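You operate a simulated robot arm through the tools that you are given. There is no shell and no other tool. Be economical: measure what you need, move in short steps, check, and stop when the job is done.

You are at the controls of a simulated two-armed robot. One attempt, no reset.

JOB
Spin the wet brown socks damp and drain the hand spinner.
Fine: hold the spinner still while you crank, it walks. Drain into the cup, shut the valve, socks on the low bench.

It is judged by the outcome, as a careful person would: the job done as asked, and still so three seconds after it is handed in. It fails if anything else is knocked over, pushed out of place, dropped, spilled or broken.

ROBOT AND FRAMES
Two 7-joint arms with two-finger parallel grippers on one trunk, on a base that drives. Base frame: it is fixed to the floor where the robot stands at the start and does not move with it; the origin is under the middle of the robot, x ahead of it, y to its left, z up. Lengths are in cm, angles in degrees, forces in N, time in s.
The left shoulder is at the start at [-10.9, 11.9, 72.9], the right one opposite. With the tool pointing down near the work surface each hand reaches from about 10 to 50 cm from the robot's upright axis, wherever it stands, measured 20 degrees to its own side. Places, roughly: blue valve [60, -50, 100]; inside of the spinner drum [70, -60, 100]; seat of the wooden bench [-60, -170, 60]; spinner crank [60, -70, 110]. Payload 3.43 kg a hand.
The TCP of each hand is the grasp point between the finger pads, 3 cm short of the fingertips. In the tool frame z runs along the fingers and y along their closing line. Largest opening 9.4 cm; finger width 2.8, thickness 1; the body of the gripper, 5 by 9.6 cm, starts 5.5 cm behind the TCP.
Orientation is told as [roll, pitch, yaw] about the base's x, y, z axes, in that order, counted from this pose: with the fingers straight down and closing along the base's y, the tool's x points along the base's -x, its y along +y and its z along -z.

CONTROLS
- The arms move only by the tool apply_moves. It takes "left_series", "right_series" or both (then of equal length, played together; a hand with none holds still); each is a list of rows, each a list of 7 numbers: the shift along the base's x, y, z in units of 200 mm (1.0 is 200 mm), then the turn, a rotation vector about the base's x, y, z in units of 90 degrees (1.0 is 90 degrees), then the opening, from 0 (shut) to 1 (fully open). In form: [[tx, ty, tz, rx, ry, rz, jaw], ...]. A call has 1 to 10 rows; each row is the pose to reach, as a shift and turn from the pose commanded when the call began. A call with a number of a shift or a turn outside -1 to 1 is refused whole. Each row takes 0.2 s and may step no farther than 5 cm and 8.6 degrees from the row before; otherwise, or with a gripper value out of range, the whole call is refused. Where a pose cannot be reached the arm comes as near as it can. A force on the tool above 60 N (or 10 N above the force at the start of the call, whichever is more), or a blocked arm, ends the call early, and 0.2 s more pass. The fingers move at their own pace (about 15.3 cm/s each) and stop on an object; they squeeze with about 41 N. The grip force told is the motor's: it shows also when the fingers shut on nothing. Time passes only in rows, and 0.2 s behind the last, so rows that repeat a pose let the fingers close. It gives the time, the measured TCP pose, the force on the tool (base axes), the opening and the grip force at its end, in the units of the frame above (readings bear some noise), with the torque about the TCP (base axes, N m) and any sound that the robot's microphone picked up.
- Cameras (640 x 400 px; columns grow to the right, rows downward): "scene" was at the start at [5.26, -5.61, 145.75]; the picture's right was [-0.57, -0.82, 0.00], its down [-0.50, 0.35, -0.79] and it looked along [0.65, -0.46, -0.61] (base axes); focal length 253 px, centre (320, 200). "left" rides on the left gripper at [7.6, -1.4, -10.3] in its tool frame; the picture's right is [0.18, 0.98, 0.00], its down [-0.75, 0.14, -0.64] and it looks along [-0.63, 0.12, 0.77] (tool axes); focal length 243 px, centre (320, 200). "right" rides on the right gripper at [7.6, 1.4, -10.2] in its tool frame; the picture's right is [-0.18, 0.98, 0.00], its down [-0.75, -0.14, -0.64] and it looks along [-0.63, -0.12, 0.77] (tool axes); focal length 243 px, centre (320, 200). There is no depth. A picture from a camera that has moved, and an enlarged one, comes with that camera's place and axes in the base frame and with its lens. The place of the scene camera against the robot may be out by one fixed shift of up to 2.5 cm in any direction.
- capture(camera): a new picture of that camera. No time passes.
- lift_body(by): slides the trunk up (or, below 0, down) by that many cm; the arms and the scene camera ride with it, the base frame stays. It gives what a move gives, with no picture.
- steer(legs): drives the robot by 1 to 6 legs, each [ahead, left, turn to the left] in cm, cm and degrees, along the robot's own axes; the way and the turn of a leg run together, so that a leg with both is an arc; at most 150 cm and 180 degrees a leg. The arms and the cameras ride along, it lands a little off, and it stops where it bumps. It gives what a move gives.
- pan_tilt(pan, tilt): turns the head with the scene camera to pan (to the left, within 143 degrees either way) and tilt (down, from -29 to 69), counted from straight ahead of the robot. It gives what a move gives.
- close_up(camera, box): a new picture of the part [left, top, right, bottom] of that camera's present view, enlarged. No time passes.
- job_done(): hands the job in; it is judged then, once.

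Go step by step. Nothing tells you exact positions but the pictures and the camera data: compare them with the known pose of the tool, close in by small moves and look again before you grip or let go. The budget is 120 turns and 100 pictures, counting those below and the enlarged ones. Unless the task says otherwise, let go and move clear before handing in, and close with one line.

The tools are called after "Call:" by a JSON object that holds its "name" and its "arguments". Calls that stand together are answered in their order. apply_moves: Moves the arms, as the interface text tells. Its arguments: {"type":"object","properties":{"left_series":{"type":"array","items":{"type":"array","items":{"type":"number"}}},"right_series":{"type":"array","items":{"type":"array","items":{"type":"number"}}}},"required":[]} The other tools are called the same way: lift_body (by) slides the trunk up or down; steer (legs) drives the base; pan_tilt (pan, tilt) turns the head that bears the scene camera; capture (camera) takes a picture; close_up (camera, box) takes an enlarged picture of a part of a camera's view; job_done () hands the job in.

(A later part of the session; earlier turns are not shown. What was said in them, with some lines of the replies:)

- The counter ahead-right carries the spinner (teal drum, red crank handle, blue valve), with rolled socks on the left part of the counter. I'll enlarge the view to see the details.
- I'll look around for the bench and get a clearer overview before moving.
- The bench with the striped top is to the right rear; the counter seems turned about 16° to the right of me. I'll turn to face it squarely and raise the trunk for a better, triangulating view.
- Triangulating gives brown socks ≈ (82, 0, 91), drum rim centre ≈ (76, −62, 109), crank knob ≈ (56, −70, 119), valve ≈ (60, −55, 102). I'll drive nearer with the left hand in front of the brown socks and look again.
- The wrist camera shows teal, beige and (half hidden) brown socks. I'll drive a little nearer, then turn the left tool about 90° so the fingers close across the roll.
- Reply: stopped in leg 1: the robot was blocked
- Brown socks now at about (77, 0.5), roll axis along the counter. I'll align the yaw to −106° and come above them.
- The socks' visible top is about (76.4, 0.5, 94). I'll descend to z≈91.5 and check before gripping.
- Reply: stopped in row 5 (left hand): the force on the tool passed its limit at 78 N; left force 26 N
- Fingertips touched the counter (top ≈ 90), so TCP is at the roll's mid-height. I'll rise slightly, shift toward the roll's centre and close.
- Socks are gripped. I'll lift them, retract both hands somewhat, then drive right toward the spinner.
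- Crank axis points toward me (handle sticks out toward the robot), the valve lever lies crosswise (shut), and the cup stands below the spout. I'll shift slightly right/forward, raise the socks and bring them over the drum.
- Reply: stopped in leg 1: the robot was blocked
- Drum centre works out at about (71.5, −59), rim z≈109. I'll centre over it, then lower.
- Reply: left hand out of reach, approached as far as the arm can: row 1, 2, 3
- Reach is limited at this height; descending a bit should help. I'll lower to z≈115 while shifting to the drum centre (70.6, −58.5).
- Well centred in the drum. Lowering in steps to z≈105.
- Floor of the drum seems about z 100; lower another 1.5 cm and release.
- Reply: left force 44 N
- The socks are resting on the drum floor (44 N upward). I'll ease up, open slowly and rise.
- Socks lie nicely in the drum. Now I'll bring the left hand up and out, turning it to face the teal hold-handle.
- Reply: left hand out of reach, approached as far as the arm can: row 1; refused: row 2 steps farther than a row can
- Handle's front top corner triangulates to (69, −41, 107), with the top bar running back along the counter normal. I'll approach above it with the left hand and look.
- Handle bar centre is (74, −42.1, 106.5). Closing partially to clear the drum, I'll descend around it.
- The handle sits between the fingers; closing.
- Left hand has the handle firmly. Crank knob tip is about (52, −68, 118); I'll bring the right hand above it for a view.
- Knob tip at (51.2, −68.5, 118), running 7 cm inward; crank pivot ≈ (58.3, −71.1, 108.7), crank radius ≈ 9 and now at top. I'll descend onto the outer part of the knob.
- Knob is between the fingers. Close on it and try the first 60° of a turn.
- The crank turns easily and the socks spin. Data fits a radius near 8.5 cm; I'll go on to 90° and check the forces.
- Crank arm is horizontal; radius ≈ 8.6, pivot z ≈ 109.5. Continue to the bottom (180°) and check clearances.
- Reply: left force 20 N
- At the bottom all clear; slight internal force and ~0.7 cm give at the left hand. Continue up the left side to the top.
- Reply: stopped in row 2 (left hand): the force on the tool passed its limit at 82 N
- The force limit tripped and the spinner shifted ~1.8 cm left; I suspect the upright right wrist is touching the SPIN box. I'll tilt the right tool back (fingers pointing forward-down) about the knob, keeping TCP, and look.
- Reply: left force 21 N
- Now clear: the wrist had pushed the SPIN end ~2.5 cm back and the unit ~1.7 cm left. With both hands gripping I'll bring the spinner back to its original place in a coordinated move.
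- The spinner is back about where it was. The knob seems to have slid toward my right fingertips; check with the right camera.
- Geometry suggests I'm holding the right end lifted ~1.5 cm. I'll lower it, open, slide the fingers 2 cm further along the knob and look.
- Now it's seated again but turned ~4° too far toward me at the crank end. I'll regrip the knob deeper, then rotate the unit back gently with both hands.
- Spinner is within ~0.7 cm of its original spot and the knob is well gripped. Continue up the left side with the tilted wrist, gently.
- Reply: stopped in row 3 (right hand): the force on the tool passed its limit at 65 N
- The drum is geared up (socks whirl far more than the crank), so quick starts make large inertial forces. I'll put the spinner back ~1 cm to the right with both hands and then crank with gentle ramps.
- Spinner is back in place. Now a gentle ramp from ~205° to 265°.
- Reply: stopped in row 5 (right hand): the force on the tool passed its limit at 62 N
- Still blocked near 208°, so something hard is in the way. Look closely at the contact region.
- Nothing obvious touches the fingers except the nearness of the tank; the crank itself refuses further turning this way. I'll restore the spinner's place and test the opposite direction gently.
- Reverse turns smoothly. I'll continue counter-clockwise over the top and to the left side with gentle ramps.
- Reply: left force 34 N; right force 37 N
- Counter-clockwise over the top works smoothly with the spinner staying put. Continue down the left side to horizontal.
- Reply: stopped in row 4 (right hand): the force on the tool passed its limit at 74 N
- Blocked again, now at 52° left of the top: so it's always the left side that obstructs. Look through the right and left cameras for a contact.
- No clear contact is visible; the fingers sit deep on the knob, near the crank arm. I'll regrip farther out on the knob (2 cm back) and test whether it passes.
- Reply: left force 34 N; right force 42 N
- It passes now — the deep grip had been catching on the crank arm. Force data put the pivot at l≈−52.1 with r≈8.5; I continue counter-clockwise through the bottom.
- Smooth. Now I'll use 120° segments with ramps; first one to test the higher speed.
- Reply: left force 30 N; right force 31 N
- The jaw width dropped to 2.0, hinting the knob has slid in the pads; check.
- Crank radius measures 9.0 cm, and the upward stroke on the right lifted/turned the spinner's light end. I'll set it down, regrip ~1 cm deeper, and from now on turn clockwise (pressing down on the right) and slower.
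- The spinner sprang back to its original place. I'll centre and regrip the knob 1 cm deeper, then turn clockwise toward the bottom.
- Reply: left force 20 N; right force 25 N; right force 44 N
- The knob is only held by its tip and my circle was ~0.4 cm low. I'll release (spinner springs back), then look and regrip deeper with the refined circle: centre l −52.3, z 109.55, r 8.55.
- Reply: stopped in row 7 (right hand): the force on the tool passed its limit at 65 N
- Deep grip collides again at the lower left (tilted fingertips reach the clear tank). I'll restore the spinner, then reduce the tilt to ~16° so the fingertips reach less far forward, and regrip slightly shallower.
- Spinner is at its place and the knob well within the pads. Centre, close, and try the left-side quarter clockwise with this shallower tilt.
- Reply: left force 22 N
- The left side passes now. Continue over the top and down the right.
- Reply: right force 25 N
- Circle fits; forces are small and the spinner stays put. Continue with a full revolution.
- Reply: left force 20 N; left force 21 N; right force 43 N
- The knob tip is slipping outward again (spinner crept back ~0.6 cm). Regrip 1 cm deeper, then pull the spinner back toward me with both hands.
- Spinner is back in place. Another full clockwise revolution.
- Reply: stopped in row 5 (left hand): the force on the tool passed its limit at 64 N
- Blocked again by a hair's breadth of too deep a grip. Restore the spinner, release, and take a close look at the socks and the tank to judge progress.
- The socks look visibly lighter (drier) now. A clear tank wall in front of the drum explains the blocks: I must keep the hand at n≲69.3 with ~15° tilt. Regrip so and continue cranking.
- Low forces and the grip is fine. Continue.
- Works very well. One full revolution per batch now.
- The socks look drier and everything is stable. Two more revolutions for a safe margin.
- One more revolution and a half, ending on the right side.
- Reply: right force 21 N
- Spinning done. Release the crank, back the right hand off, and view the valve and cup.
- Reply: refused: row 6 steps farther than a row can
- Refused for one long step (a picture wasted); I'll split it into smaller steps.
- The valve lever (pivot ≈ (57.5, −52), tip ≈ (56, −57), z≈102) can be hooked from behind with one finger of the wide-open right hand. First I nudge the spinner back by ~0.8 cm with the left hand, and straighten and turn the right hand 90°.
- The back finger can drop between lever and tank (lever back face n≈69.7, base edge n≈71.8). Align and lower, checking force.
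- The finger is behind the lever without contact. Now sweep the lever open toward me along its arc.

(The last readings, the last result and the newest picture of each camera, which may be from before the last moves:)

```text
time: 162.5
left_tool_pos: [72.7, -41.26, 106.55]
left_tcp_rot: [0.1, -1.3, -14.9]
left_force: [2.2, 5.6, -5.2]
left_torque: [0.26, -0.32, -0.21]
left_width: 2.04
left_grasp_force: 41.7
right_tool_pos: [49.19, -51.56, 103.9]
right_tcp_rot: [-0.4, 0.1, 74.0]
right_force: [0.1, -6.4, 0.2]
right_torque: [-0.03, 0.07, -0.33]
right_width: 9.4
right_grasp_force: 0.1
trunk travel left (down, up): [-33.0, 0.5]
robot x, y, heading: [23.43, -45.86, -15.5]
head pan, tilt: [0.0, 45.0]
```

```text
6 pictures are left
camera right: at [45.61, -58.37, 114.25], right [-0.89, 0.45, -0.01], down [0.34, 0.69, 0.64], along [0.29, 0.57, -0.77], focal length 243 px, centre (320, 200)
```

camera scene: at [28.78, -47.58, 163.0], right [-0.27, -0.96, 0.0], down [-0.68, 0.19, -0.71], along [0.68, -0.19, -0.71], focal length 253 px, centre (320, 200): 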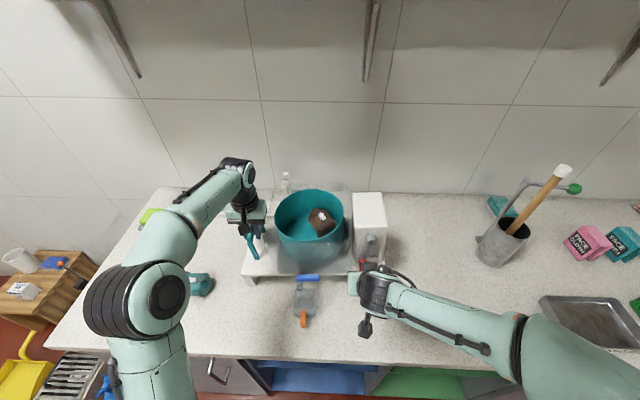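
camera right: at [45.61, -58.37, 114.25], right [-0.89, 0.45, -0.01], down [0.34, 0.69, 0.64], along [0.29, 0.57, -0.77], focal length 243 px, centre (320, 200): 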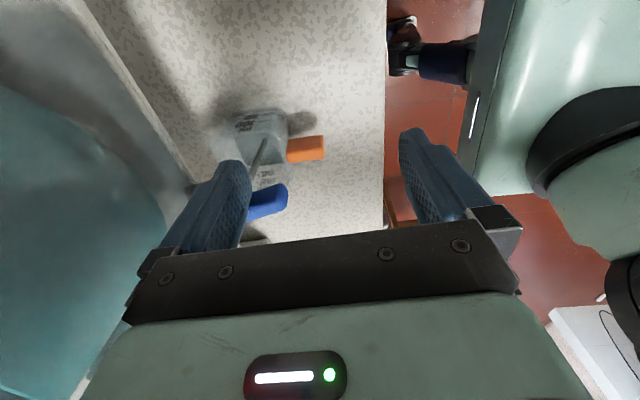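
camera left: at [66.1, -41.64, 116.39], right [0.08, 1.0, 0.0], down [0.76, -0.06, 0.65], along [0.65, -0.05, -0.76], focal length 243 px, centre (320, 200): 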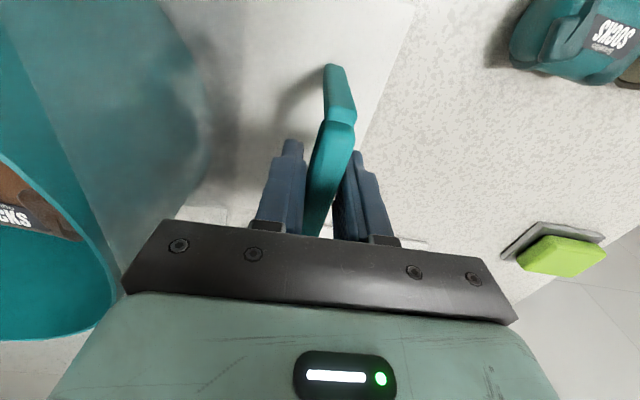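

The lever points toward me and a stream of water runs into the cup. Wait while it drains.

Call:
{"name": "apply_moves", "arguments": {"right_series": [[0, 0, 0, 0, 0, 0, 1], [0, 0, 0, 0, 0, 0, 1], [0, 0, 0, 0, 0, 0, 1], [0, 0, 0, 0, 0, 0, 1], [0, 0, 0, 0, 0, 0, 1], [0, 0, 0, 0, 0, 0, 1], [0, 0, 0, 0, 0, 0, 1], [0, 0, 0, 0, 0, 0, 1], [0, 0, 0, 0, 0, 0, 1], [0, 0, 0, 0, 0, 0, 1]]}}

Call:
{"name": "apply_moves", "arguments": {"right_series": [[0, 0, 0, 0, 0, 0, 1], [0, 0, 0, 0, 0, 0, 1], [0, 0, 0, 0, 0, 0, 1], [0, 0, 0, 0, 0, 0, 1], [0, 0, 0, 0, 0, 0, 1], [0, 0, 0, 0, 0, 0, 1], [0, 0, 0, 0, 0, 0, 1], [0, 0, 0, 0, 0, 0, 1], [0, 0, 0, 0, 0, 0, 1], [0, 0, 0, 0, 0, 0, 1]]}}

Call:
{"name": "apply_moves", "arguments": {"right_series": [[0, 0, 0, 0, 0, 0, 1], [0, 0, 0, 0, 0, 0, 1], [0, 0, 0, 0, 0, 0, 1], [0, 0, 0, 0, 0, 0, 1], [0, 0, 0, 0, 0, 0, 1], [0, 0, 0, 0, 0, 0, 1], [0, 0, 0, 0, 0, 0, 1], [0, 0, 0, 0, 0, 0, 1], [0, 0, 0, 0, 0, 0, 1], [0, 0, 0, 0, 0, 0, 1]]}}

Call:
{"name": "apply_moves", "arguments": {"right_series": [[0, 0, 0, 0, 0, 0, 1], [0, 0, 0, 0, 0, 0, 1], [0, 0, 0, 0, 0, 0, 1], [0, 0, 0, 0, 0, 0, 1], [0, 0, 0, 0, 0, 0, 1], [0, 0, 0, 0, 0, 0, 1], [0, 0, 0, 0, 0, 0, 1], [0, 0, 0, 0, 0, 0, 1], [0, 0, 0, 0, 0, 0, 1], [0, 0, 0, 0, 0, 0, 1]]}}

Call:
{"name": "apply_moves", "arguments": {"right_series": [[0, 0, 0, 0, 0, 0, 1], [0, 0, 0, 0, 0, 0, 1], [0, 0, 0, 0, 0, 0, 1], [0, 0, 0, 0, 0, 0, 1], [0, 0, 0, 0, 0, 0, 1], [0, 0, 0, 0, 0, 0, 1], [0, 0, 0, 0, 0, 0, 1], [0, 0, 0, 0, 0, 0, 1], [0, 0, 0, 0, 0, 0, 1], [0, 0, 0, 0, 0, 0, 1]]}}

Call:
{"name": "apply_moves", "arguments": {"right_series": [[0, 0, 0, 0, 0, 0, 1], [0, 0, 0, 0, 0, 0, 1], [0, 0, 0, 0, 0, 0, 1], [0, 0, 0, 0, 0, 0, 1], [0, 0, 0, 0, 0, 0, 1], [0, 0, 0, 0, 0, 0, 1], [0, 0, 0, 0, 0, 0, 1], [0, 0, 0, 0, 0, 0, 1], [0, 0, 0, 0, 0, 0, 1], [0, 0, 0, 0, 0, 0, 1]]}}

Call:
{"name": "close_up", "arguments": {"camera": "right", "box": [150, 80, 350, 250]}}

```text
time: 164.7
left_tool_pos: [72.75, -41.18, 106.6]
left_tcp_rot: [0.0, -1.3, -14.8]
left_force: [8.7, 8.2, -5.0]
left_torque: [0.31, -0.3, -0.44]
left_width: 2.04
left_grasp_force: 40.9
right_tool_pos: [49.25, -51.4, 103.73]
right_tcp_rot: [-0.3, 0.0, 74.1]
right_force: [-4.8, -10.7, 1.6]
right_torque: [-0.04, -0.02, -0.49]
right_width: 9.3
right_grasp_force: 0.2
trunk travel left (down, up): [-33.0, 0.5]
robot x, y, heading: [23.77, -46.21, -15.9]
head pan, tilt: [0.0, 45.0]
```

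```text
time: 166.9
left_tool_pos: [72.66, -41.27, 106.53]
left_tcp_rot: [-0.2, -1.2, -14.8]
left_force: [7.4, 9.4, -4.4]
left_torque: [0.36, 0.07, -0.4]
left_width: 2.04
left_grasp_force: 41.1
right_tool_pos: [49.13, -51.41, 103.92]
right_tcp_rot: [-0.4, 0.0, 74.0]
right_force: [-5.2, -9.6, -0.7]
right_torque: [-0.08, 0.05, -0.49]
right_width: 9.28
right_grasp_force: 0.0
trunk travel left (down, up): [-33.0, 0.5]
robot x, y, heading: [23.54, -45.84, -15.8]
head pan, tilt: [0.0, 45.0]
```

```text
time: 169.1
left_tool_pos: [72.66, -41.22, 106.61]
left_tcp_rot: [-0.1, -1.3, -14.8]
left_force: [7.5, 6.9, -3.7]
left_torque: [0.34, -0.05, -0.37]
left_width: 2.02
left_grasp_force: 40.9
right_tool_pos: [49.23, -51.27, 104.1]
right_tcp_rot: [-0.4, 0.0, 74.0]
right_force: [-4.7, -8.4, -1.5]
right_torque: [-0.1, 0.12, -0.44]
right_width: 9.27
right_grasp_force: 0.0
trunk travel left (down, up): [-33.0, 0.5]
robot x, y, heading: [23.83, -46.35, -15.6]
head pan, tilt: [0.0, 45.0]
```

```text
time: 171.3
left_tool_pos: [72.62, -41.27, 106.57]
left_tcp_rot: [-0.1, -1.3, -14.8]
left_force: [6.0, 7.3, -4.4]
left_torque: [0.26, -0.13, -0.38]
left_width: 2.05
left_grasp_force: 41.3
right_tool_pos: [49.22, -51.45, 103.93]
right_tcp_rot: [-0.3, 0.0, 74.1]
right_force: [-4.2, -8.3, -0.4]
right_torque: [-0.07, 0.11, -0.4]
right_width: 9.28
right_grasp_force: 0.0
trunk travel left (down, up): [-33.0, 0.5]
robot x, y, heading: [23.31, -45.81, -15.7]
head pan, tilt: [0.0, 45.0]
```

```text
time: 173.5
left_tool_pos: [72.63, -41.35, 106.46]
left_tcp_rot: [-0.1, -1.3, -14.7]
left_force: [5.4, 7.1, -3.9]
left_torque: [0.3, -0.08, -0.39]
left_width: 2.03
left_grasp_force: 40.7
right_tool_pos: [49.09, -51.41, 103.99]
right_tcp_rot: [-0.5, 0.0, 74.1]
right_force: [-3.4, -7.8, -0.4]
right_torque: [-0.09, 0.07, -0.39]
right_width: 9.31
right_grasp_force: 0.1
trunk travel left (down, up): [-33.0, 0.5]
robot x, y, heading: [23.4, -45.8, -15.7]
head pan, tilt: [0.0, 45.0]
```

```text
time: 175.7
left_tool_pos: [72.73, -41.24, 106.52]
left_tcp_rot: [-0.2, -1.3, -14.8]
left_force: [5.8, 7.0, -4.2]
left_torque: [0.31, -0.07, -0.4]
left_width: 2.03
left_grasp_force: 41.1
right_tool_pos: [49.28, -51.33, 103.95]
right_tcp_rot: [-0.4, -0.1, 74.0]
right_force: [-3.9, -8.3, 0.6]
right_torque: [-0.07, 0.0, -0.39]
right_width: 9.34
right_grasp_force: 0.0
trunk travel left (down, up): [-33.0, 0.5]
robot x, y, heading: [23.35, -46.17, -15.8]
head pan, tilt: [0.0, 45.0]
```

```text
2.35 times, centred on (250, 165) of right
camera zoom: at [45.59, -58.3, 114.24], right [-0.89, 0.45, -0.01], down [0.34, 0.69, 0.64], along [0.29, 0.57, -0.77], focal length 571 px, centre (485, 282)
```

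zoom: 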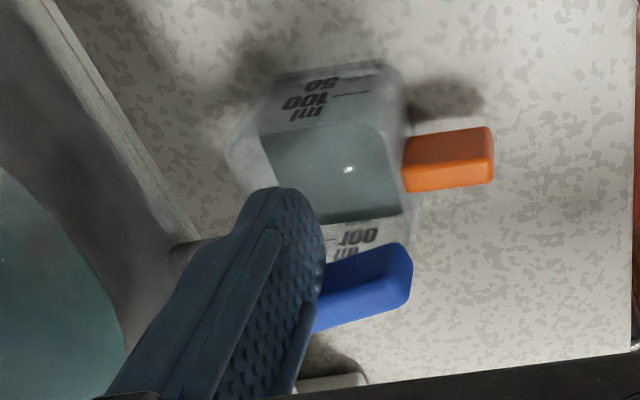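

The stream has stopped and the cup holds the water. Now shut the valve: lift over the lever, come down on its left side and push it back along its arc.

Call:
{"name": "apply_moves", "arguments": {"right_series": [[-0.0041, -0.0144, 0, 0, 0, 0, 1], [-0.0041, -0.0144, 0.2, 0, 0, 0, 1], [0.0059, 0.1126, 0.22, 0, 0, 0, 1], [0.0131, 0.2301, 0.22, 0, 0, 0, 1], [0.0131, 0.2301, 0.1, 0, 0, 0, 1], [0.0131, 0.2301, 0, 0, 0, 0, 1], [0.0131, 0.2301, 0, 0, 0, 0, 1]]}}

Call:
{"name": "apply_moves", "arguments": {"right_series": [[-0.0275, -0.0972, 0, 0, 0, 0, 1], [-0.0355, -0.1988, 0, 0, 0, 0, 1], [-0.0078, -0.2846, 0, 0, 0, 0, 1], [0.0335, -0.3222, 0, 0, 0, 0, 1], [0.0624, -0.3304, 0, 0, 0, 0, 1], [0.0624, -0.3304, 0, 0, 0, 0, 1]]}}

Call:
{"name": "close_up", "arguments": {"camera": "right", "box": [150, 80, 350, 250]}}

```text
time: 177.3
left_tool_pos: [72.67, -41.37, 106.49]
left_tcp_rot: [-0.1, -1.3, -14.8]
left_force: [-1.1, -0.7, -6.1]
left_torque: [0.26, -0.27, -0.32]
left_width: 2.06
left_grasp_force: 41.5
right_tool_pos: [49.41, -46.85, 104.07]
right_tcp_rot: [-0.5, 0.0, 74.2]
right_force: [0.4, 0.7, -0.1]
right_torque: [0.0, 0.01, -0.02]
right_width: 9.4
right_grasp_force: 0.0
trunk travel left (down, up): [-33.0, 0.5]
robot x, y, heading: [23.2, -46.03, -15.6]
head pan, tilt: [0.0, 45.0]
```

```text
time: 178.7
left_tool_pos: [72.7, -41.22, 106.61]
left_tcp_rot: [-0.2, -1.3, -14.7]
left_force: [7.5, 0.5, -6.3]
left_torque: [0.5, 0.2, 0.35]
left_width: 2.04
left_grasp_force: 40.9
right_tool_pos: [50.56, -53.48, 103.83]
right_tcp_rot: [-0.3, 0.0, 74.2]
right_force: [-8.6, -0.3, 2.3]
right_torque: [-0.03, 0.08, -0.04]
right_width: 8.87
right_grasp_force: 0.1
trunk travel left (down, up): [-33.0, 0.5]
robot x, y, heading: [23.61, -45.74, -15.5]
head pan, tilt: [0.0, 45.0]
```

```text
2.35 times, centred on (250, 165) of right
camera zoom: at [47.05, -60.34, 114.28], right [-0.89, 0.45, 0.0], down [0.34, 0.69, 0.64], along [0.29, 0.57, -0.77], focal length 571 px, centre (485, 282)
```

zoom: 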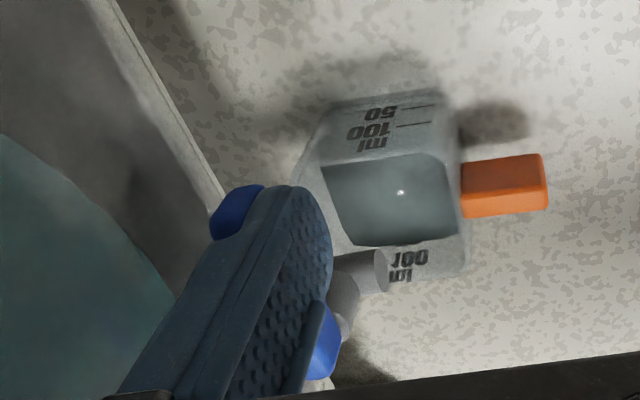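

The lever is crosswise again (shut, at its stop). Back the right hand off and release the spinner handle with the left, rising clear.

Call:
{"name": "apply_moves", "arguments": {"left_series": [[0, 0, 0, 0, 0, 0, 0.3], [0, 0, 0, 0, 0, 0, 0.5], [0, 0, 0.0, 0, 0, 0, 0.5], [0, 0, 0.15, 0, 0, 0, 0.5], [0, 0, 0.35, 0, 0, 0, 0.5], [0, 0, 0.55, 0, 0, 0, 0.5], [0, 0, 0.68, 0, 0, 0, 0.5]], "right_series": [[-0.0481, 0.0136, 0, 0, 0, 0, 1], [-0.06, 0.02, 0.2, 0, 0, 0, 1], [-0.1, 0.03, 0.4, 0, 0, 0, 1], [-0.3, 0.08, 0.5, 0, 0, 0, 1], [-0.5, 0.09, 0.5, 0, 0, 0, 1], [-0.65, 0, 0.5, 0, 0, 0, 1], [-0.72, -0.15, 0.5, 0, 0, 0, 1]]}}

Call:
{"name": "apply_moves", "arguments": {"left_series": [[0, 0, 0, 0, 0, -0.093, 1], [0, 0, 0, 0, 0, -0.186, 1], [-0.02, -0.05, 0.03, 0, 0, -0.279, 1], [-0.04, -0.12, 0.05, 0, 0, -0.372, 1], [-0.06, -0.2, 0.05, 0, 0, -0.465, 1], [-0.08, -0.3, 0.05, 0, 0, -0.558, 1], [-0.1, -0.4, 0.05, 0, 0, -0.651, 1], [-0.12, -0.5, 0.05, 0, 0, -0.744, 1], [-0.14, -0.6, 0.05, 0, 0, -0.837, 1], [-0.16, -0.68, 0.05, 0, 0, -0.93, 1]]}}

Call:
{"name": "capture", "arguments": {"camera": "left"}}

```text
time: 180.3
left_tool_pos: [72.48, -41.37, 120.27]
left_tcp_rot: [-0.1, -1.3, -14.9]
left_force: [-0.8, 0.3, -0.3]
left_torque: [-0.02, -0.01, -0.01]
left_width: 4.72
left_grasp_force: 0.0
right_tool_pos: [36.16, -56.59, 114.02]
right_tcp_rot: [-0.3, -0.1, 74.1]
right_force: [-0.5, 0.6, 0.0]
right_torque: [0.0, 0.02, -0.01]
right_width: 9.42
right_grasp_force: 0.1
trunk travel left (down, up): [-33.0, 0.5]
robot x, y, heading: [23.42, -45.99, -15.7]
head pan, tilt: [0.0, 45.0]
```

```text
time: 182.5
left_tool_pos: [69.43, -55.1, 121.18]
left_tcp_rot: [-0.1, -1.3, -98.7]
left_force: [-0.1, -0.4, 0.2]
left_torque: [-0.02, 0.02, -0.02]
left_width: 9.4
left_grasp_force: 0.0
right_tool_pos: [36.24, -56.35, 113.96]
right_tcp_rot: [-0.3, 0.1, 74.1]
right_force: [-0.2, 0.0, 0.0]
right_torque: [0.05, 0.01, 0.02]
right_width: 9.42
right_grasp_force: 0.0
trunk travel left (down, up): [-33.0, 0.5]
robot x, y, heading: [23.28, -46.05, -15.5]
head pan, tilt: [0.0, 45.0]
```

```text
3 pictures are left
camera left: at [69.14, -47.04, 131.14], right [1.0, 0.03, -0.01], down [0.03, -0.75, 0.66], along [0.02, -0.66, -0.75], focal length 243 px, centre (320, 200)
```

left: 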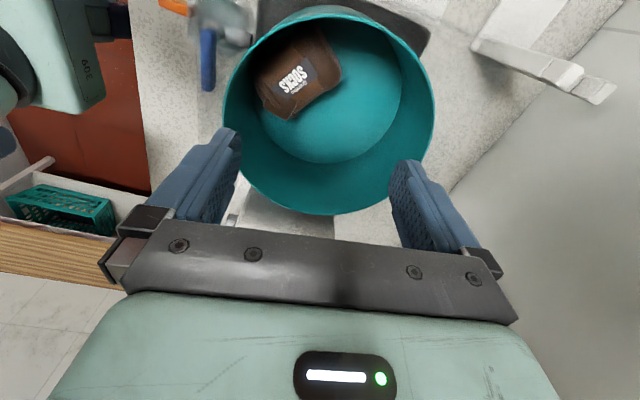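

Three pictures left. The socks lie against the front-left wall of the drum, axis tangential, so an outer finger won't fit; I'll first roll them inward by pressing lightly on top and dragging toward the centre. Turn the left hand to yaw ≈ +39° with closed fingers above the socks.

Call:
{"name": "apply_moves", "arguments": {"left_series": [[0, 0, 0.0, 0, 0, 0.0933, 0.5], [0, 0, 0, 0, 0, 0.1866, 0], [0, 0, 0, 0, 0, 0.2799, 0], [0, 0, 0, 0, 0, 0.3732, 0], [0, 0, 0, 0, 0, 0.4665, 0], [0, 0, 0, 0, 0, 0.5598, 0], [0, 0, 0, 0, 0, 0.6531, 0], [0, 0, 0, 0, 0, 0.7464, 0], [0, 0, 0, 0, 0, 0.8397, 0], [0, 0, 0, 0, 0, 0.933, 0]]}}

Call:
{"name": "apply_moves", "arguments": {"left_series": [[-0.02, 0.01, 0, 0, 0, 0.0857, 0], [-0.04, 0.02, 0, 0, 0, 0.1714, 0], [-0.06, 0.03, 0, 0, 0, 0.2571, 0], [-0.09, 0.04, 0, 0, 0, 0.3428, 0], [-0.12, 0.05, 0, 0, 0, 0.4285, 0], [-0.126, 0.05, -0.15, 0, 0, 0.5142, 0], [-0.126, 0.05, -0.35, 0, 0, 0.6, 0], [-0.126, 0.05, -0.4, 0, 0, 0.6, 0]]}}

```text
time: 184.7
left_tool_pos: [69.44, -55.03, 121.11]
left_tcp_rot: [0.0, -1.3, -14.4]
left_force: [-0.5, -0.2, 0.2]
left_torque: [-0.01, 0.02, 0.01]
left_width: 0.02
left_grasp_force: 33.3
right_tool_pos: [36.1, -56.36, 114.04]
right_tcp_rot: [-0.4, 0.0, 74.1]
right_force: [0.1, -1.1, -0.1]
right_torque: [0.01, 0.01, 0.01]
right_width: 9.39
right_grasp_force: 0.0
trunk travel left (down, up): [-33.0, 0.5]
robot x, y, heading: [23.68, -46.04, -15.5]
head pan, tilt: [0.0, 45.0]
```

```text
time: 186.5
left_tool_pos: [66.97, -53.82, 113.09]
left_tcp_rot: [-0.2, -1.3, 39.4]
left_force: [0.0, -0.2, -0.1]
left_torque: [0.0, 0.01, 0.0]
left_width: 0.01
left_grasp_force: 33.2
right_tool_pos: [36.25, -56.45, 114.01]
right_tcp_rot: [-0.4, 0.0, 74.1]
right_force: [-0.1, -0.1, 0.2]
right_torque: [-0.02, -0.04, 0.01]
right_width: 9.41
right_grasp_force: 0.1
trunk travel left (down, up): [-33.0, 0.5]
robot x, y, heading: [23.55, -46.07, -15.6]
head pan, tilt: [0.0, 45.0]
```

Call:
{"name": "apply_moves", "arguments": {"left_series": [[0, 0, -0.06, 0, 0, 0, 0], [0, 0, -0.115, 0, 0, 0, 0]]}}

Call:
{"name": "apply_moves", "arguments": {"left_series": [[0, 0, -0.015, 0, 0, 0, 0]]}}

Call:
{"name": "apply_moves", "arguments": {"left_series": [[0, 0, -0.015, 0, 0, 0, 0]]}}

```text
time: 187.1
left_tool_pos: [66.86, -53.95, 110.98]
left_tcp_rot: [-0.2, -1.3, 39.5]
left_force: [-0.3, -0.4, -0.7]
left_torque: [0.02, 0.04, -0.01]
left_width: 0.0
left_grasp_force: 33.1
right_tool_pos: [36.18, -56.53, 113.93]
right_tcp_rot: [-0.5, 0.0, 74.0]
right_force: [0.0, 0.1, 0.3]
right_torque: [0.02, -0.01, 0.01]
right_width: 9.4
right_grasp_force: 0.0
trunk travel left (down, up): [-33.0, 0.5]
robot x, y, heading: [23.66, -45.56, -15.6]
head pan, tilt: [0.0, 45.0]
```

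```text
time: 187.5
left_tool_pos: [66.87, -53.95, 110.55]
left_tcp_rot: [-0.1, -1.2, 39.4]
left_force: [0.3, 0.0, 0.8]
left_torque: [0.02, -0.06, 0.01]
left_width: 0.0
left_grasp_force: 32.5
right_tool_pos: [36.17, -56.56, 114.02]
right_tcp_rot: [-0.4, 0.0, 74.1]
right_force: [0.3, -0.1, -0.1]
right_torque: [0.04, 0.0, 0.0]
right_width: 9.4
right_grasp_force: 0.1
trunk travel left (down, up): [-33.0, 0.5]
robot x, y, heading: [23.6, -45.94, -15.5]
head pan, tilt: [0.0, 45.0]
```

```text
time: 187.9
left_tool_pos: [66.91, -53.96, 110.36]
left_tcp_rot: [0.0, -1.3, 39.4]
left_force: [0.2, -0.3, 1.1]
left_torque: [-0.02, 0.01, -0.01]
left_width: 0.01
left_grasp_force: 33.2
right_tool_pos: [36.31, -56.56, 114.06]
right_tcp_rot: [-0.5, 0.0, 74.0]
right_force: [-0.3, 0.1, 0.6]
right_torque: [0.0, 0.01, 0.05]
right_width: 9.43
right_grasp_force: 0.0
trunk travel left (down, up): [-33.0, 0.5]
robot x, y, heading: [23.66, -45.65, -15.6]
head pan, tilt: [0.0, 45.0]
```

Call:
{"name": "apply_moves", "arguments": {"left_series": [[0, 0, -0.02, 0, 0, 0, 0]]}}

Call:
{"name": "apply_moves", "arguments": {"left_series": [[0, 0, -0.02, 0, 0, 0, 0]]}}

Call:
{"name": "apply_moves", "arguments": {"left_series": [[0, 0, -0.015, 0, 0, 0, 0]]}}

```text
time: 188.3
left_tool_pos: [66.89, -53.91, 109.77]
left_tcp_rot: [-0.1, -1.3, 39.4]
left_force: [-0.3, 0.4, -0.6]
left_torque: [-0.02, -0.04, 0.0]
left_width: 0.0
left_grasp_force: 32.7
right_tool_pos: [36.32, -56.47, 113.9]
right_tcp_rot: [-0.4, -0.1, 74.1]
right_force: [-0.4, -0.2, 0.2]
right_torque: [0.0, -0.01, 0.0]
right_width: 9.4
right_grasp_force: 0.0
trunk travel left (down, up): [-33.0, 0.5]
robot x, y, heading: [23.45, -45.99, -15.5]
head pan, tilt: [0.0, 45.0]
```

```text
time: 188.7
left_tool_pos: [66.82, -53.93, 109.46]
left_tcp_rot: [-0.1, -1.1, 39.3]
left_force: [0.4, 0.1, 0.2]
left_torque: [0.03, -0.02, -0.01]
left_width: 0.02
left_grasp_force: 33.5
right_tool_pos: [36.29, -56.41, 113.95]
right_tcp_rot: [-0.4, 0.1, 74.1]
right_force: [0.4, -0.5, -0.2]
right_torque: [0.01, -0.01, -0.01]
right_width: 9.4
right_grasp_force: 0.1
trunk travel left (down, up): [-33.0, 0.5]
robot x, y, heading: [23.48, -46.05, -15.5]
head pan, tilt: [0.0, 45.0]
```

```text
time: 189.1
left_tool_pos: [66.93, -53.9, 109.14]
left_tcp_rot: [-0.4, -1.4, 39.5]
left_force: [0.2, -0.7, 7.2]
left_torque: [-0.06, 0.09, 0.03]
left_width: 0.0
left_grasp_force: 33.0
right_tool_pos: [36.17, -56.42, 114.06]
right_tcp_rot: [-0.3, 0.1, 74.2]
right_force: [-0.1, 0.4, 0.3]
right_torque: [0.01, 0.02, -0.01]
right_width: 9.4
right_grasp_force: 0.0
trunk travel left (down, up): [-33.0, 0.5]
robot x, y, heading: [23.54, -45.63, -15.7]
head pan, tilt: [0.0, 45.0]
```

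Contact at 7 N. Press slightly and drag inward ~4 cm to roll the socks toward the centre.

Call:
{"name": "apply_moves", "arguments": {"left_series": [[0, 0, -0.008, 0, 0, 0, 0], [0.02, -0.026, -0.01, 0, 0, 0, 0], [0.04, -0.052, -0.011, 0, 0, 0, 0], [0.06, -0.078, -0.012, 0, 0, 0, 0], [0.08, -0.104, -0.012, 0, 0, 0, 0], [0.1, -0.13, -0.012, 0, 0, 0, 0], [0.122, -0.158, -0.012, 0, 0, 0, 0]]}}

```text
time: 190.7
left_tool_pos: [69.18, -56.83, 109.3]
left_tcp_rot: [-0.5, -1.4, 39.6]
left_force: [-5.6, 10.9, 32.8]
left_torque: [-0.01, 0.49, 0.07]
left_width: 0.0
left_grasp_force: 32.9
right_tool_pos: [36.04, -56.26, 114.11]
right_tcp_rot: [-0.6, 0.0, 74.2]
right_force: [-0.2, 1.2, -0.3]
right_torque: [0.01, 0.0, 0.04]
right_width: 9.39
right_grasp_force: 0.1
trunk travel left (down, up): [-33.0, 0.5]
robot x, y, heading: [23.05, -45.85, -15.2]
head pan, tilt: [0.0, 45.0]
```

Call:
{"name": "apply_moves", "arguments": {"left_series": [[0, 0, 0.15, 0, 0, 0, 0], [-0.03, 0.03, 0.35, 0, 0, 0, 0.5], [-0.05, 0.05, 0.5, 0, 0, 0, 1], [-0.05, 0.05, 0.5, 0, 0, 0, 1]]}}

Call:
{"name": "capture", "arguments": {"camera": "left"}}

```text
time: 191.7
left_tool_pos: [68.39, -56.05, 118.88]
left_tcp_rot: [-0.1, -1.3, 39.3]
left_force: [-0.1, -0.6, 0.3]
left_torque: [-0.03, -0.02, 0.03]
left_width: 9.39
left_grasp_force: 0.1
right_tool_pos: [36.12, -56.45, 113.97]
right_tcp_rot: [-0.4, 0.1, 74.1]
right_force: [-0.1, 0.2, -0.8]
right_torque: [-0.05, 0.0, 0.01]
right_width: 9.42
right_grasp_force: 0.0
trunk travel left (down, up): [-33.0, 0.5]
robot x, y, heading: [23.31, -46.17, -15.8]
head pan, tilt: [0.0, 45.0]
```

```text
2 pictures are left
camera left: at [63.14, -62.09, 128.91], right [-0.77, 0.64, -0.01], down [0.48, 0.58, 0.66], along [0.43, 0.5, -0.75], focal length 243 px, centre (320, 200)
```

left: 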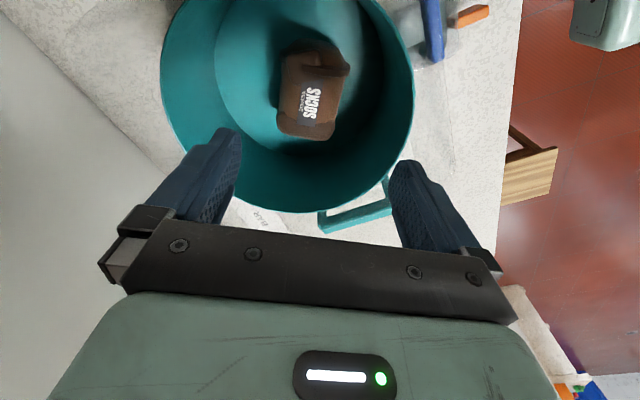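

The socks rolled to the middle, aligned with the hand. Descend at (68.9, −56.7), grip and lift.

Call:
{"name": "apply_moves", "arguments": {"left_series": [[0.025, -0.032, -0.1, 0, 0, 0, 0.92], [0.025, -0.032, -0.3, 0, 0, 0, 0.92], [0.025, -0.032, -0.5, 0, 0, 0, 0.92], [0.025, -0.032, -0.65, 0, 0, 0, 0.92], [0.025, -0.032, -0.72, 0, 0, 0, 0.92]]}}

```text
time: 192.9
left_tool_pos: [68.79, -56.53, 104.52]
left_tcp_rot: [-0.2, -1.4, 39.5]
left_force: [-0.2, -0.7, 0.3]
left_torque: [0.0, -0.01, -0.01]
left_width: 8.63
left_grasp_force: 0.1
right_tool_pos: [36.24, -56.4, 114.07]
right_tcp_rot: [-0.4, 0.1, 74.1]
right_force: [-0.4, 0.3, -0.5]
right_torque: [-0.01, 0.01, 0.0]
right_width: 9.4
right_grasp_force: 0.0
trunk travel left (down, up): [-33.0, 0.5]
robot x, y, heading: [23.33, -45.93, -15.6]
head pan, tilt: [0.0, 45.0]
```

Call:
{"name": "apply_moves", "arguments": {"left_series": [[0, 0, -0.015, 0, 0, 0, 0.6], [0, 0, -0.015, 0, 0, 0, 0.2], [0, 0, -0.015, 0, 0, 0, 0], [0, 0, -0.015, 0, 0, 0, 0]]}}

Call:
{"name": "apply_moves", "arguments": {"left_series": [[0, 0, 0.15, 0, 0, 0, 0], [0, 0, 0.35, 0, 0, 0, 0], [0, 0, 0.55, 0, 0, 0, 0], [0, 0, 0.72, 0, 0, 0, 0]]}}

```text
time: 193.9
left_tool_pos: [68.78, -56.67, 104.43]
left_tcp_rot: [-0.5, -1.5, 39.5]
left_force: [3.5, 0.0, 20.4]
left_torque: [0.11, 0.23, 0.03]
left_width: 5.77
left_grasp_force: 41.0
right_tool_pos: [36.24, -56.48, 114.07]
right_tcp_rot: [-0.4, 0.0, 74.1]
right_force: [-0.9, 0.6, -1.1]
right_torque: [0.01, -0.02, 0.01]
right_width: 9.38
right_grasp_force: 0.0
trunk travel left (down, up): [-33.0, 0.5]
robot x, y, heading: [23.78, -46.01, -16.1]
head pan, tilt: [0.0, 45.0]
```

```text
time: 194.9
left_tool_pos: [68.79, -56.68, 118.55]
left_tcp_rot: [-0.1, -1.2, 39.3]
left_force: [-0.2, 0.4, -1.1]
left_torque: [-0.01, 0.01, -0.01]
left_width: 5.76
left_grasp_force: 41.0
right_tool_pos: [36.15, -56.54, 114.22]
right_tcp_rot: [-0.4, 0.0, 74.1]
right_force: [0.3, -0.6, -0.9]
right_torque: [-0.01, -0.01, -0.03]
right_width: 9.39
right_grasp_force: 0.1
trunk travel left (down, up): [-33.0, 0.5]
robot x, y, heading: [23.46, -46.14, -15.5]
head pan, tilt: [0.0, 45.0]
```

Socks gripped and lifted (lighter than before). Retract the left hand over the counter front and move the right hand aside.

Call:
{"name": "apply_moves", "arguments": {"left_series": [[0, 0, 0.05, 0, 0, 0, 0], [-0.15, 0.1, 0.1, 0, 0, 0, 0], [-0.35, 0.2, 0.12, 0, 0, 0, 0], [-0.55, 0.32, 0.12, 0, 0, 0, 0], [-0.75, 0.44, 0.12, 0, 0, 0, 0], [-0.95, 0.55, 0.12, 0, 0, 0, 0], [-0.98, 0.7, 0.12, 0, 0, 0, 0]], "right_series": [[-0.1, -0.15, 0, 0, 0, 0, 1], [-0.2, -0.33, 0, 0, 0, 0, 1], [-0.3, -0.5, 0, 0, 0, 0, 1], [-0.35, -0.68, 0, 0, 0, 0, 1], [-0.35, -0.78, 0, 0, 0, 0, 1], [-0.35, -0.78, 0, 0, 0, 0, 1], [-0.35, -0.78, 0, 0, 0, 0, 1]]}}

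```text
time: 196.5
left_tool_pos: [49.16, -42.52, 120.96]
left_tcp_rot: [-0.2, -1.3, 39.6]
left_force: [-0.6, 0.0, -1.2]
left_torque: [-0.03, 0.0, 0.0]
left_width: 5.78
left_grasp_force: 41.2
right_tool_pos: [29.33, -72.05, 114.04]
right_tcp_rot: [-0.4, 0.0, 74.1]
right_force: [0.4, -0.1, -0.4]
right_torque: [0.0, -0.01, -0.03]
right_width: 9.4
right_grasp_force: 0.0
trunk travel left (down, up): [-33.0, 0.5]
robot x, y, heading: [23.44, -45.71, -15.6]
head pan, tilt: [0.0, 45.0]
```

Drive: back off, turn right 90° to face the bench (front edge centre ≈ (−48, −143), seat z≈56), and approach part way.

Call:
{"name": "steer", "arguments": {"legs": [[-45, 0, 0], [0, 0, -90], [50, -9, 0]]}}

Call:
{"name": "pan_tilt", "arguments": {"pan": 0, "tilt": 50}}

Call:
{"name": "capture", "arguments": {"camera": "scene"}}

```text
time: 205.6
left_tool_pos: [-38.92, -104.4, 121.06]
left_tcp_rot: [-0.2, -1.3, -51.0]
left_force: [0.4, 0.2, -0.2]
left_torque: [0.01, 0.02, -0.01]
left_width: 5.76
left_grasp_force: 40.8
right_tool_pos: [-68.11, -84.2, 113.99]
right_tcp_rot: [-0.4, -0.1, -16.4]
right_force: [-0.3, -0.4, -0.7]
right_torque: [-0.02, 0.01, 0.01]
right_width: 9.42
right_grasp_force: 0.0
trunk travel left (down, up): [-33.0, 0.5]
robot x, y, heading: [-41.81, -78.95, -106.2]
head pan, tilt: [0.0, 45.0]
```

```text
time: 206.2
left_tool_pos: [-38.93, -104.46, 120.9]
left_tcp_rot: [-0.1, -1.2, -50.9]
left_force: [-0.8, -0.7, -1.4]
left_torque: [-0.02, 0.01, 0.03]
left_width: 5.78
left_grasp_force: 41.1
right_tool_pos: [-68.12, -84.3, 113.97]
right_tcp_rot: [-0.5, 0.0, -16.2]
right_force: [0.5, 0.0, -0.1]
right_torque: [-0.03, -0.01, 0.0]
right_width: 9.37
right_grasp_force: 0.0
trunk travel left (down, up): [-33.0, 0.5]
robot x, y, heading: [-42.06, -78.82, -105.9]
head pan, tilt: [0.0, 50.0]
```

```text
1 pictures are left
camera scene: at [-41.1, -82.54, 162.32], right [-0.96, 0.28, 0.0], down [0.21, 0.74, -0.64], along [-0.18, -0.62, -0.77], focal length 253 px, centre (320, 200)
```

scene: 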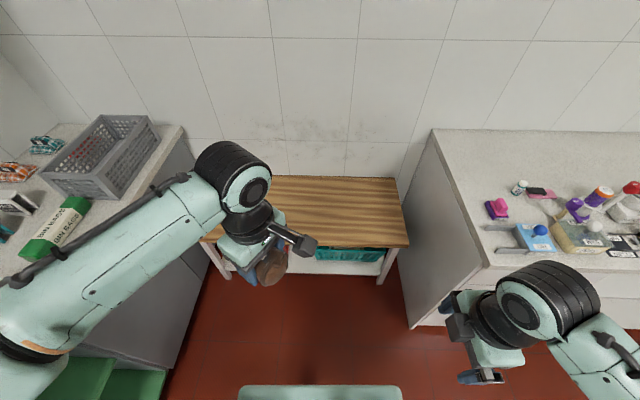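

Bench confirmed (seat z≈56, empty, front edge ~65 cm ahead of me). Drive on 32 cm with a slight left shift, then lower the trunk.

Call:
{"name": "steer", "arguments": {"legs": [[31, 5, 0]]}}

Call:
{"name": "lift_body", "arguments": {"by": -33}}

```text
time: 208.3
left_tool_pos: [-42.66, -135.5, 120.98]
left_tcp_rot: [-0.1, -1.3, -51.1]
left_force: [0.9, 0.2, -1.1]
left_torque: [0.01, 0.01, -0.03]
left_width: 5.76
left_grasp_force: 40.8
right_tool_pos: [-71.96, -115.2, 114.0]
right_tcp_rot: [-0.5, 0.0, -16.4]
right_force: [0.3, -0.5, 0.2]
right_torque: [0.01, 0.03, -0.04]
right_width: 9.38
right_grasp_force: 0.1
trunk travel left (down, up): [-33.0, 0.5]
robot x, y, heading: [-45.56, -109.83, -106.1]
head pan, tilt: [0.0, 50.0]
```

```text
time: 211.6
left_tool_pos: [-42.67, -135.48, 88.02]
left_tcp_rot: [-0.1, -1.1, -51.1]
left_force: [0.2, 0.6, -1.2]
left_torque: [-0.01, 0.02, -0.03]
left_width: 5.8
left_grasp_force: 40.5
right_tool_pos: [-71.86, -115.36, 81.01]
right_tcp_rot: [-0.4, 0.0, -16.5]
right_force: [0.4, -0.4, -0.2]
right_torque: [0.03, 0.01, -0.02]
right_width: 9.39
right_grasp_force: 0.0
trunk travel left (down, up): [0.0, 33.5]
robot x, y, heading: [-45.65, -109.82, -106.1]
head pan, tilt: [0.0, 50.0]
```

Call:
{"name": "apply_moves", "arguments": {"left_series": [[-0.06, -0.2, 0, 0, 0, 0, 0], [-0.12, -0.42, 0, 0, 0, 0, 0], [-0.18, -0.64, -0.1, 0, 0, 0, 0], [-0.24, -0.84, -0.2, 0, 0, 0, 0], [-0.28, -0.98, -0.35, 0, 0, 0, 0], [-0.28, -0.98, -0.55, 0, 0, 0, 0], [-0.28, -0.98, -0.75, 0, 0, 0, 0], [-0.28, -0.98, -0.75, 0, 0, 0, 0]]}}

```text
time: 213.4
left_tool_pos: [-48.25, -155.14, 72.95]
left_tcp_rot: [-0.2, -1.3, -51.2]
left_force: [-0.4, 0.0, -0.6]
left_torque: [-0.01, 0.02, 0.04]
left_width: 5.78
left_grasp_force: 41.1
right_tool_pos: [-71.97, -115.37, 81.0]
right_tcp_rot: [-0.4, 0.0, -16.3]
right_force: [-0.3, 0.5, -0.8]
right_torque: [-0.01, 0.01, 0.0]
right_width: 9.38
right_grasp_force: 0.1
trunk travel left (down, up): [0.0, 33.5]
robot x, y, heading: [-45.51, -109.87, -106.1]
head pan, tilt: [0.0, 50.0]
```

Call:
{"name": "apply_moves", "arguments": {"left_series": [[-0.04, -0.145, 0, 0, 0, 0, 0], [-0.04, -0.145, -0.2, 0, 0, 0, 0], [-0.04, -0.145, -0.4, 0, 0, 0, 0], [-0.04, -0.145, -0.5, 0, 0, 0, 0]]}}

Call:
{"name": "apply_moves", "arguments": {"left_series": [[0, 0, -0.03, 0, 0, 0, 0], [0, 0, -0.06, 0, 0, 0, 0]]}}

Call:
{"name": "apply_moves", "arguments": {"left_series": [[0, 0, -0.03, 0, 0, 0, 0]]}}

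Call:
{"name": "apply_moves", "arguments": {"left_series": [[0, 0, -0.03, 0, 0, 0, 0]]}}

```text
time: 214.4
left_tool_pos: [-49.17, -158.11, 63.03]
left_tcp_rot: [-0.2, -1.2, -51.1]
left_force: [0.1, 0.4, -0.8]
left_torque: [0.04, -0.02, 0.03]
left_width: 5.74
left_grasp_force: 41.0
right_tool_pos: [-71.94, -115.37, 81.02]
right_tcp_rot: [-0.4, 0.0, -16.4]
right_force: [-0.7, -0.1, 0.6]
right_torque: [0.02, -0.02, -0.04]
right_width: 9.4
right_grasp_force: 0.1
trunk travel left (down, up): [0.0, 33.5]
robot x, y, heading: [-45.65, -109.74, -105.9]
head pan, tilt: [0.0, 50.0]
```

```text
time: 215.0
left_tool_pos: [-49.12, -158.06, 61.69]
left_tcp_rot: [-0.2, -1.3, -51.2]
left_force: [0.3, 1.1, -1.0]
left_torque: [-0.02, 0.04, 0.01]
left_width: 5.76
left_grasp_force: 41.2
right_tool_pos: [-71.99, -115.32, 81.09]
right_tcp_rot: [-0.4, 0.0, -16.5]
right_force: [0.2, 0.1, 0.2]
right_torque: [0.03, -0.01, -0.04]
right_width: 9.38
right_grasp_force: 0.2
trunk travel left (down, up): [0.0, 33.5]
robot x, y, heading: [-45.54, -109.56, -105.9]
head pan, tilt: [0.0, 50.0]
```

```text
time: 215.4
left_tool_pos: [-49.1, -158.01, 61.17]
left_tcp_rot: [-0.1, -1.3, -51.1]
left_force: [0.0, -0.4, -0.6]
left_torque: [-0.01, 0.01, -0.03]
left_width: 5.75
left_grasp_force: 41.4
right_tool_pos: [-71.92, -115.3, 81.02]
right_tcp_rot: [-0.4, 0.1, -16.3]
right_force: [0.6, 0.3, -0.4]
right_torque: [-0.01, 0.0, -0.02]
right_width: 9.43
right_grasp_force: 0.1
trunk travel left (down, up): [0.0, 33.5]
robot x, y, heading: [-45.66, -110.26, -106.1]
head pan, tilt: [0.0, 50.0]
```

```text
time: 215.8
left_tool_pos: [-49.13, -157.98, 60.63]
left_tcp_rot: [-0.3, -1.3, -51.1]
left_force: [0.7, 0.0, -0.4]
left_torque: [0.02, -0.01, 0.03]
left_width: 5.77
left_grasp_force: 41.0
right_tool_pos: [-71.96, -115.29, 80.97]
right_tcp_rot: [-0.3, 0.0, -16.4]
right_force: [-0.4, -0.1, -0.1]
right_torque: [0.0, 0.0, 0.0]
right_width: 9.41
right_grasp_force: 0.1
trunk travel left (down, up): [0.0, 33.5]
robot x, y, heading: [-45.62, -109.83, -106.4]
head pan, tilt: [0.0, 50.0]
```

No contact yet; keep lowering in small steps.

Call:
{"name": "apply_moves", "arguments": {"left_series": [[0, 0, -0.025, 0, 0, 0, 0]]}}

Call:
{"name": "apply_moves", "arguments": {"left_series": [[0, 0, -0.025, 0, 0, 0, 0]]}}

Call:
{"name": "apply_moves", "arguments": {"left_series": [[0, 0, -0.025, 0, 0, 0, 0]]}}

Call:
{"name": "apply_moves", "arguments": {"left_series": [[0, 0, -0.02, 0, 0, 0, 0]]}}

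```text
time: 216.2
left_tool_pos: [-49.03, -157.96, 60.08]
left_tcp_rot: [-0.1, -1.3, -51.1]
left_force: [0.8, -0.4, -1.0]
left_torque: [-0.03, 0.0, -0.04]
left_width: 5.76
left_grasp_force: 40.4
right_tool_pos: [-71.9, -115.43, 81.02]
right_tcp_rot: [-0.4, 0.0, -16.4]
right_force: [1.0, -0.8, 0.4]
right_torque: [-0.02, -0.02, -0.02]
right_width: 9.39
right_grasp_force: 0.1
trunk travel left (down, up): [0.0, 33.5]
robot x, y, heading: [-45.71, -109.88, -105.9]
head pan, tilt: [0.0, 50.0]
```

```text
time: 216.6
left_tool_pos: [-49.11, -157.94, 59.55]
left_tcp_rot: [-0.1, -1.4, -51.0]
left_force: [-0.4, -0.7, -1.4]
left_torque: [0.01, 0.0, 0.02]
left_width: 5.75
left_grasp_force: 40.6
right_tool_pos: [-71.91, -115.44, 80.95]
right_tcp_rot: [-0.4, 0.0, -16.5]
right_force: [-0.2, 0.2, 1.0]
right_torque: [0.0, 0.0, -0.01]
right_width: 9.4
right_grasp_force: 0.0
trunk travel left (down, up): [0.0, 33.5]
robot x, y, heading: [-46.01, -109.69, -106.0]
head pan, tilt: [0.0, 50.0]
```

```text
time: 217.0
left_tool_pos: [-49.11, -157.97, 59.38]
left_tcp_rot: [-0.4, -1.4, -51.1]
left_force: [3.0, 2.6, 17.9]
left_torque: [0.41, -0.53, 0.04]
left_width: 5.78
left_grasp_force: 41.1
right_tool_pos: [-71.8, -115.33, 81.12]
right_tcp_rot: [-0.5, -0.1, -16.4]
right_force: [-0.4, 1.0, -0.2]
right_torque: [-0.07, 0.0, -0.03]
right_width: 9.39
right_grasp_force: 0.1
trunk travel left (down, up): [0.0, 33.5]
robot x, y, heading: [-45.82, -110.4, -106.0]
head pan, tilt: [0.0, 50.0]
```

```text
time: 217.4
left_tool_pos: [-49.23, -158.0, 59.26]
left_tcp_rot: [-0.8, -1.6, -51.0]
left_force: [7.2, 7.4, 48.4]
left_torque: [0.89, -0.32, 0.01]
left_width: 5.75
left_grasp_force: 41.2
right_tool_pos: [-71.92, -115.19, 81.0]
right_tcp_rot: [-0.6, 0.0, -16.5]
right_force: [0.0, -0.3, 0.7]
right_torque: [0.0, 0.01, 0.02]
right_width: 9.38
right_grasp_force: 0.1
trunk travel left (down, up): [0.0, 33.5]
robot x, y, heading: [-45.87, -109.91, -105.8]
head pan, tilt: [0.0, 50.0]
```

The socks rest on the bench. Ease up, open, and rise clear.

Call:
{"name": "apply_moves", "arguments": {"left_series": [[0, 0, 0.02, 0, 0, 0, 0], [0, 0, 0.02, 0, 0, 0, 0.5], [0, 0, 0.02, 0, 0, 0, 0.85], [0, 0, 0.02, 0, 0, 0, 0.95], [0, 0, 0.15, 0, 0, 0, 0.95], [0, 0, 0.35, 0, 0, 0, 0.95], [0, 0, 0.55, 0, 0, 0, 0.95], [0.05, 0.2, 0.7, 0, 0, 0, 0.95], [0.1, 0.42, 0.75, 0, 0, 0, 0.95]]}}

Call:
{"name": "capture", "arguments": {"camera": "left"}}

```text
refused: row 8 steps farther than a row can; nothing moved
```

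```text
0 pictures are left
camera left: at [-55.14, -152.64, 69.28], right [0.65, 0.76, -0.02], down [0.58, -0.48, 0.66], along [0.49, -0.44, -0.75], focal length 243 px, centre (320, 200)
```

left: 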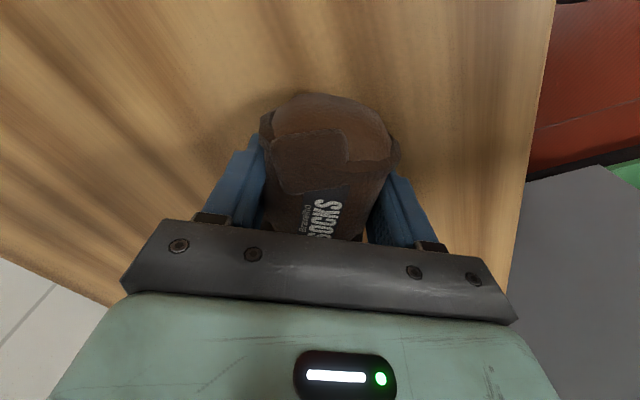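

The last picture shows the socks flat on the wooden bench, well inside its edge. Now release and rise straight up with shorter steps.

Call:
{"name": "apply_moves", "arguments": {"left_series": [[0, 0, 0.015, 0, 0, 0, 0], [0, 0, 0.015, 0, 0, 0, 0.4], [0, 0, 0.015, 0, 0, 0, 0.8], [0, 0, 0.015, 0, 0, 0, 0.95], [0, 0, 0.015, 0, 0, 0, 0.95], [0, 0, 0.15, 0, 0, 0, 0.95], [0, 0, 0.35, 0, 0, 0, 0.95], [0, 0, 0.55, 0, 0, 0, 0.95], [0, 0, 0.75, 0, 0, 0, 0.95], [0, 0, 0.9, 0, 0, 0, 0.95]]}}

```text
time: 219.6
left_tool_pos: [-49.21, -157.86, 76.86]
left_tcp_rot: [-0.2, -1.3, -51.1]
left_force: [-0.6, 0.3, -1.2]
left_torque: [0.01, 0.01, -0.01]
left_width: 8.93
left_grasp_force: 0.2
right_tool_pos: [-71.88, -115.37, 80.97]
right_tcp_rot: [-0.4, 0.0, -16.4]
right_force: [-0.3, 0.3, -0.8]
right_torque: [-0.01, 0.02, 0.02]
right_width: 9.39
right_grasp_force: 0.0
trunk travel left (down, up): [0.0, 33.5]
robot x, y, heading: [-45.92, -109.64, -106.0]
head pan, tilt: [0.0, 50.0]
```

The hand is open and clear; back the robot off a little and hand in.

Call:
{"name": "steer", "arguments": {"legs": [[-20, 0, 0]]}}

Call:
{"name": "job_done", "arguments": {}}

```text
time: 221.2
left_tool_pos: [-43.62, -138.86, 76.87]
left_tcp_rot: [-0.2, -1.4, -51.1]
left_force: [0.6, -0.5, 0.2]
left_torque: [0.02, 0.01, -0.02]
left_width: 8.91
left_grasp_force: 0.1
right_tool_pos: [-66.28, -96.22, 81.05]
right_tcp_rot: [-0.3, 0.0, -16.4]
right_force: [0.5, 0.9, -0.1]
right_torque: [0.0, -0.02, 0.0]
right_width: 9.37
right_grasp_force: 0.1
trunk travel left (down, up): [0.0, 33.5]
robot x, y, heading: [-40.07, -90.56, -106.2]
head pan, tilt: [0.0, 50.0]
```

```text
The job is handed in.
```

The brown socks are spun and on the bench, the spinner is drained into the cup, and the valve is shut. While I cranked, the spinner moved up to about 2.5 cm and its crank end lifted; I put it back to within about 1 cm by the pictures. I judged the socks damp only by their lighter colour and weight.
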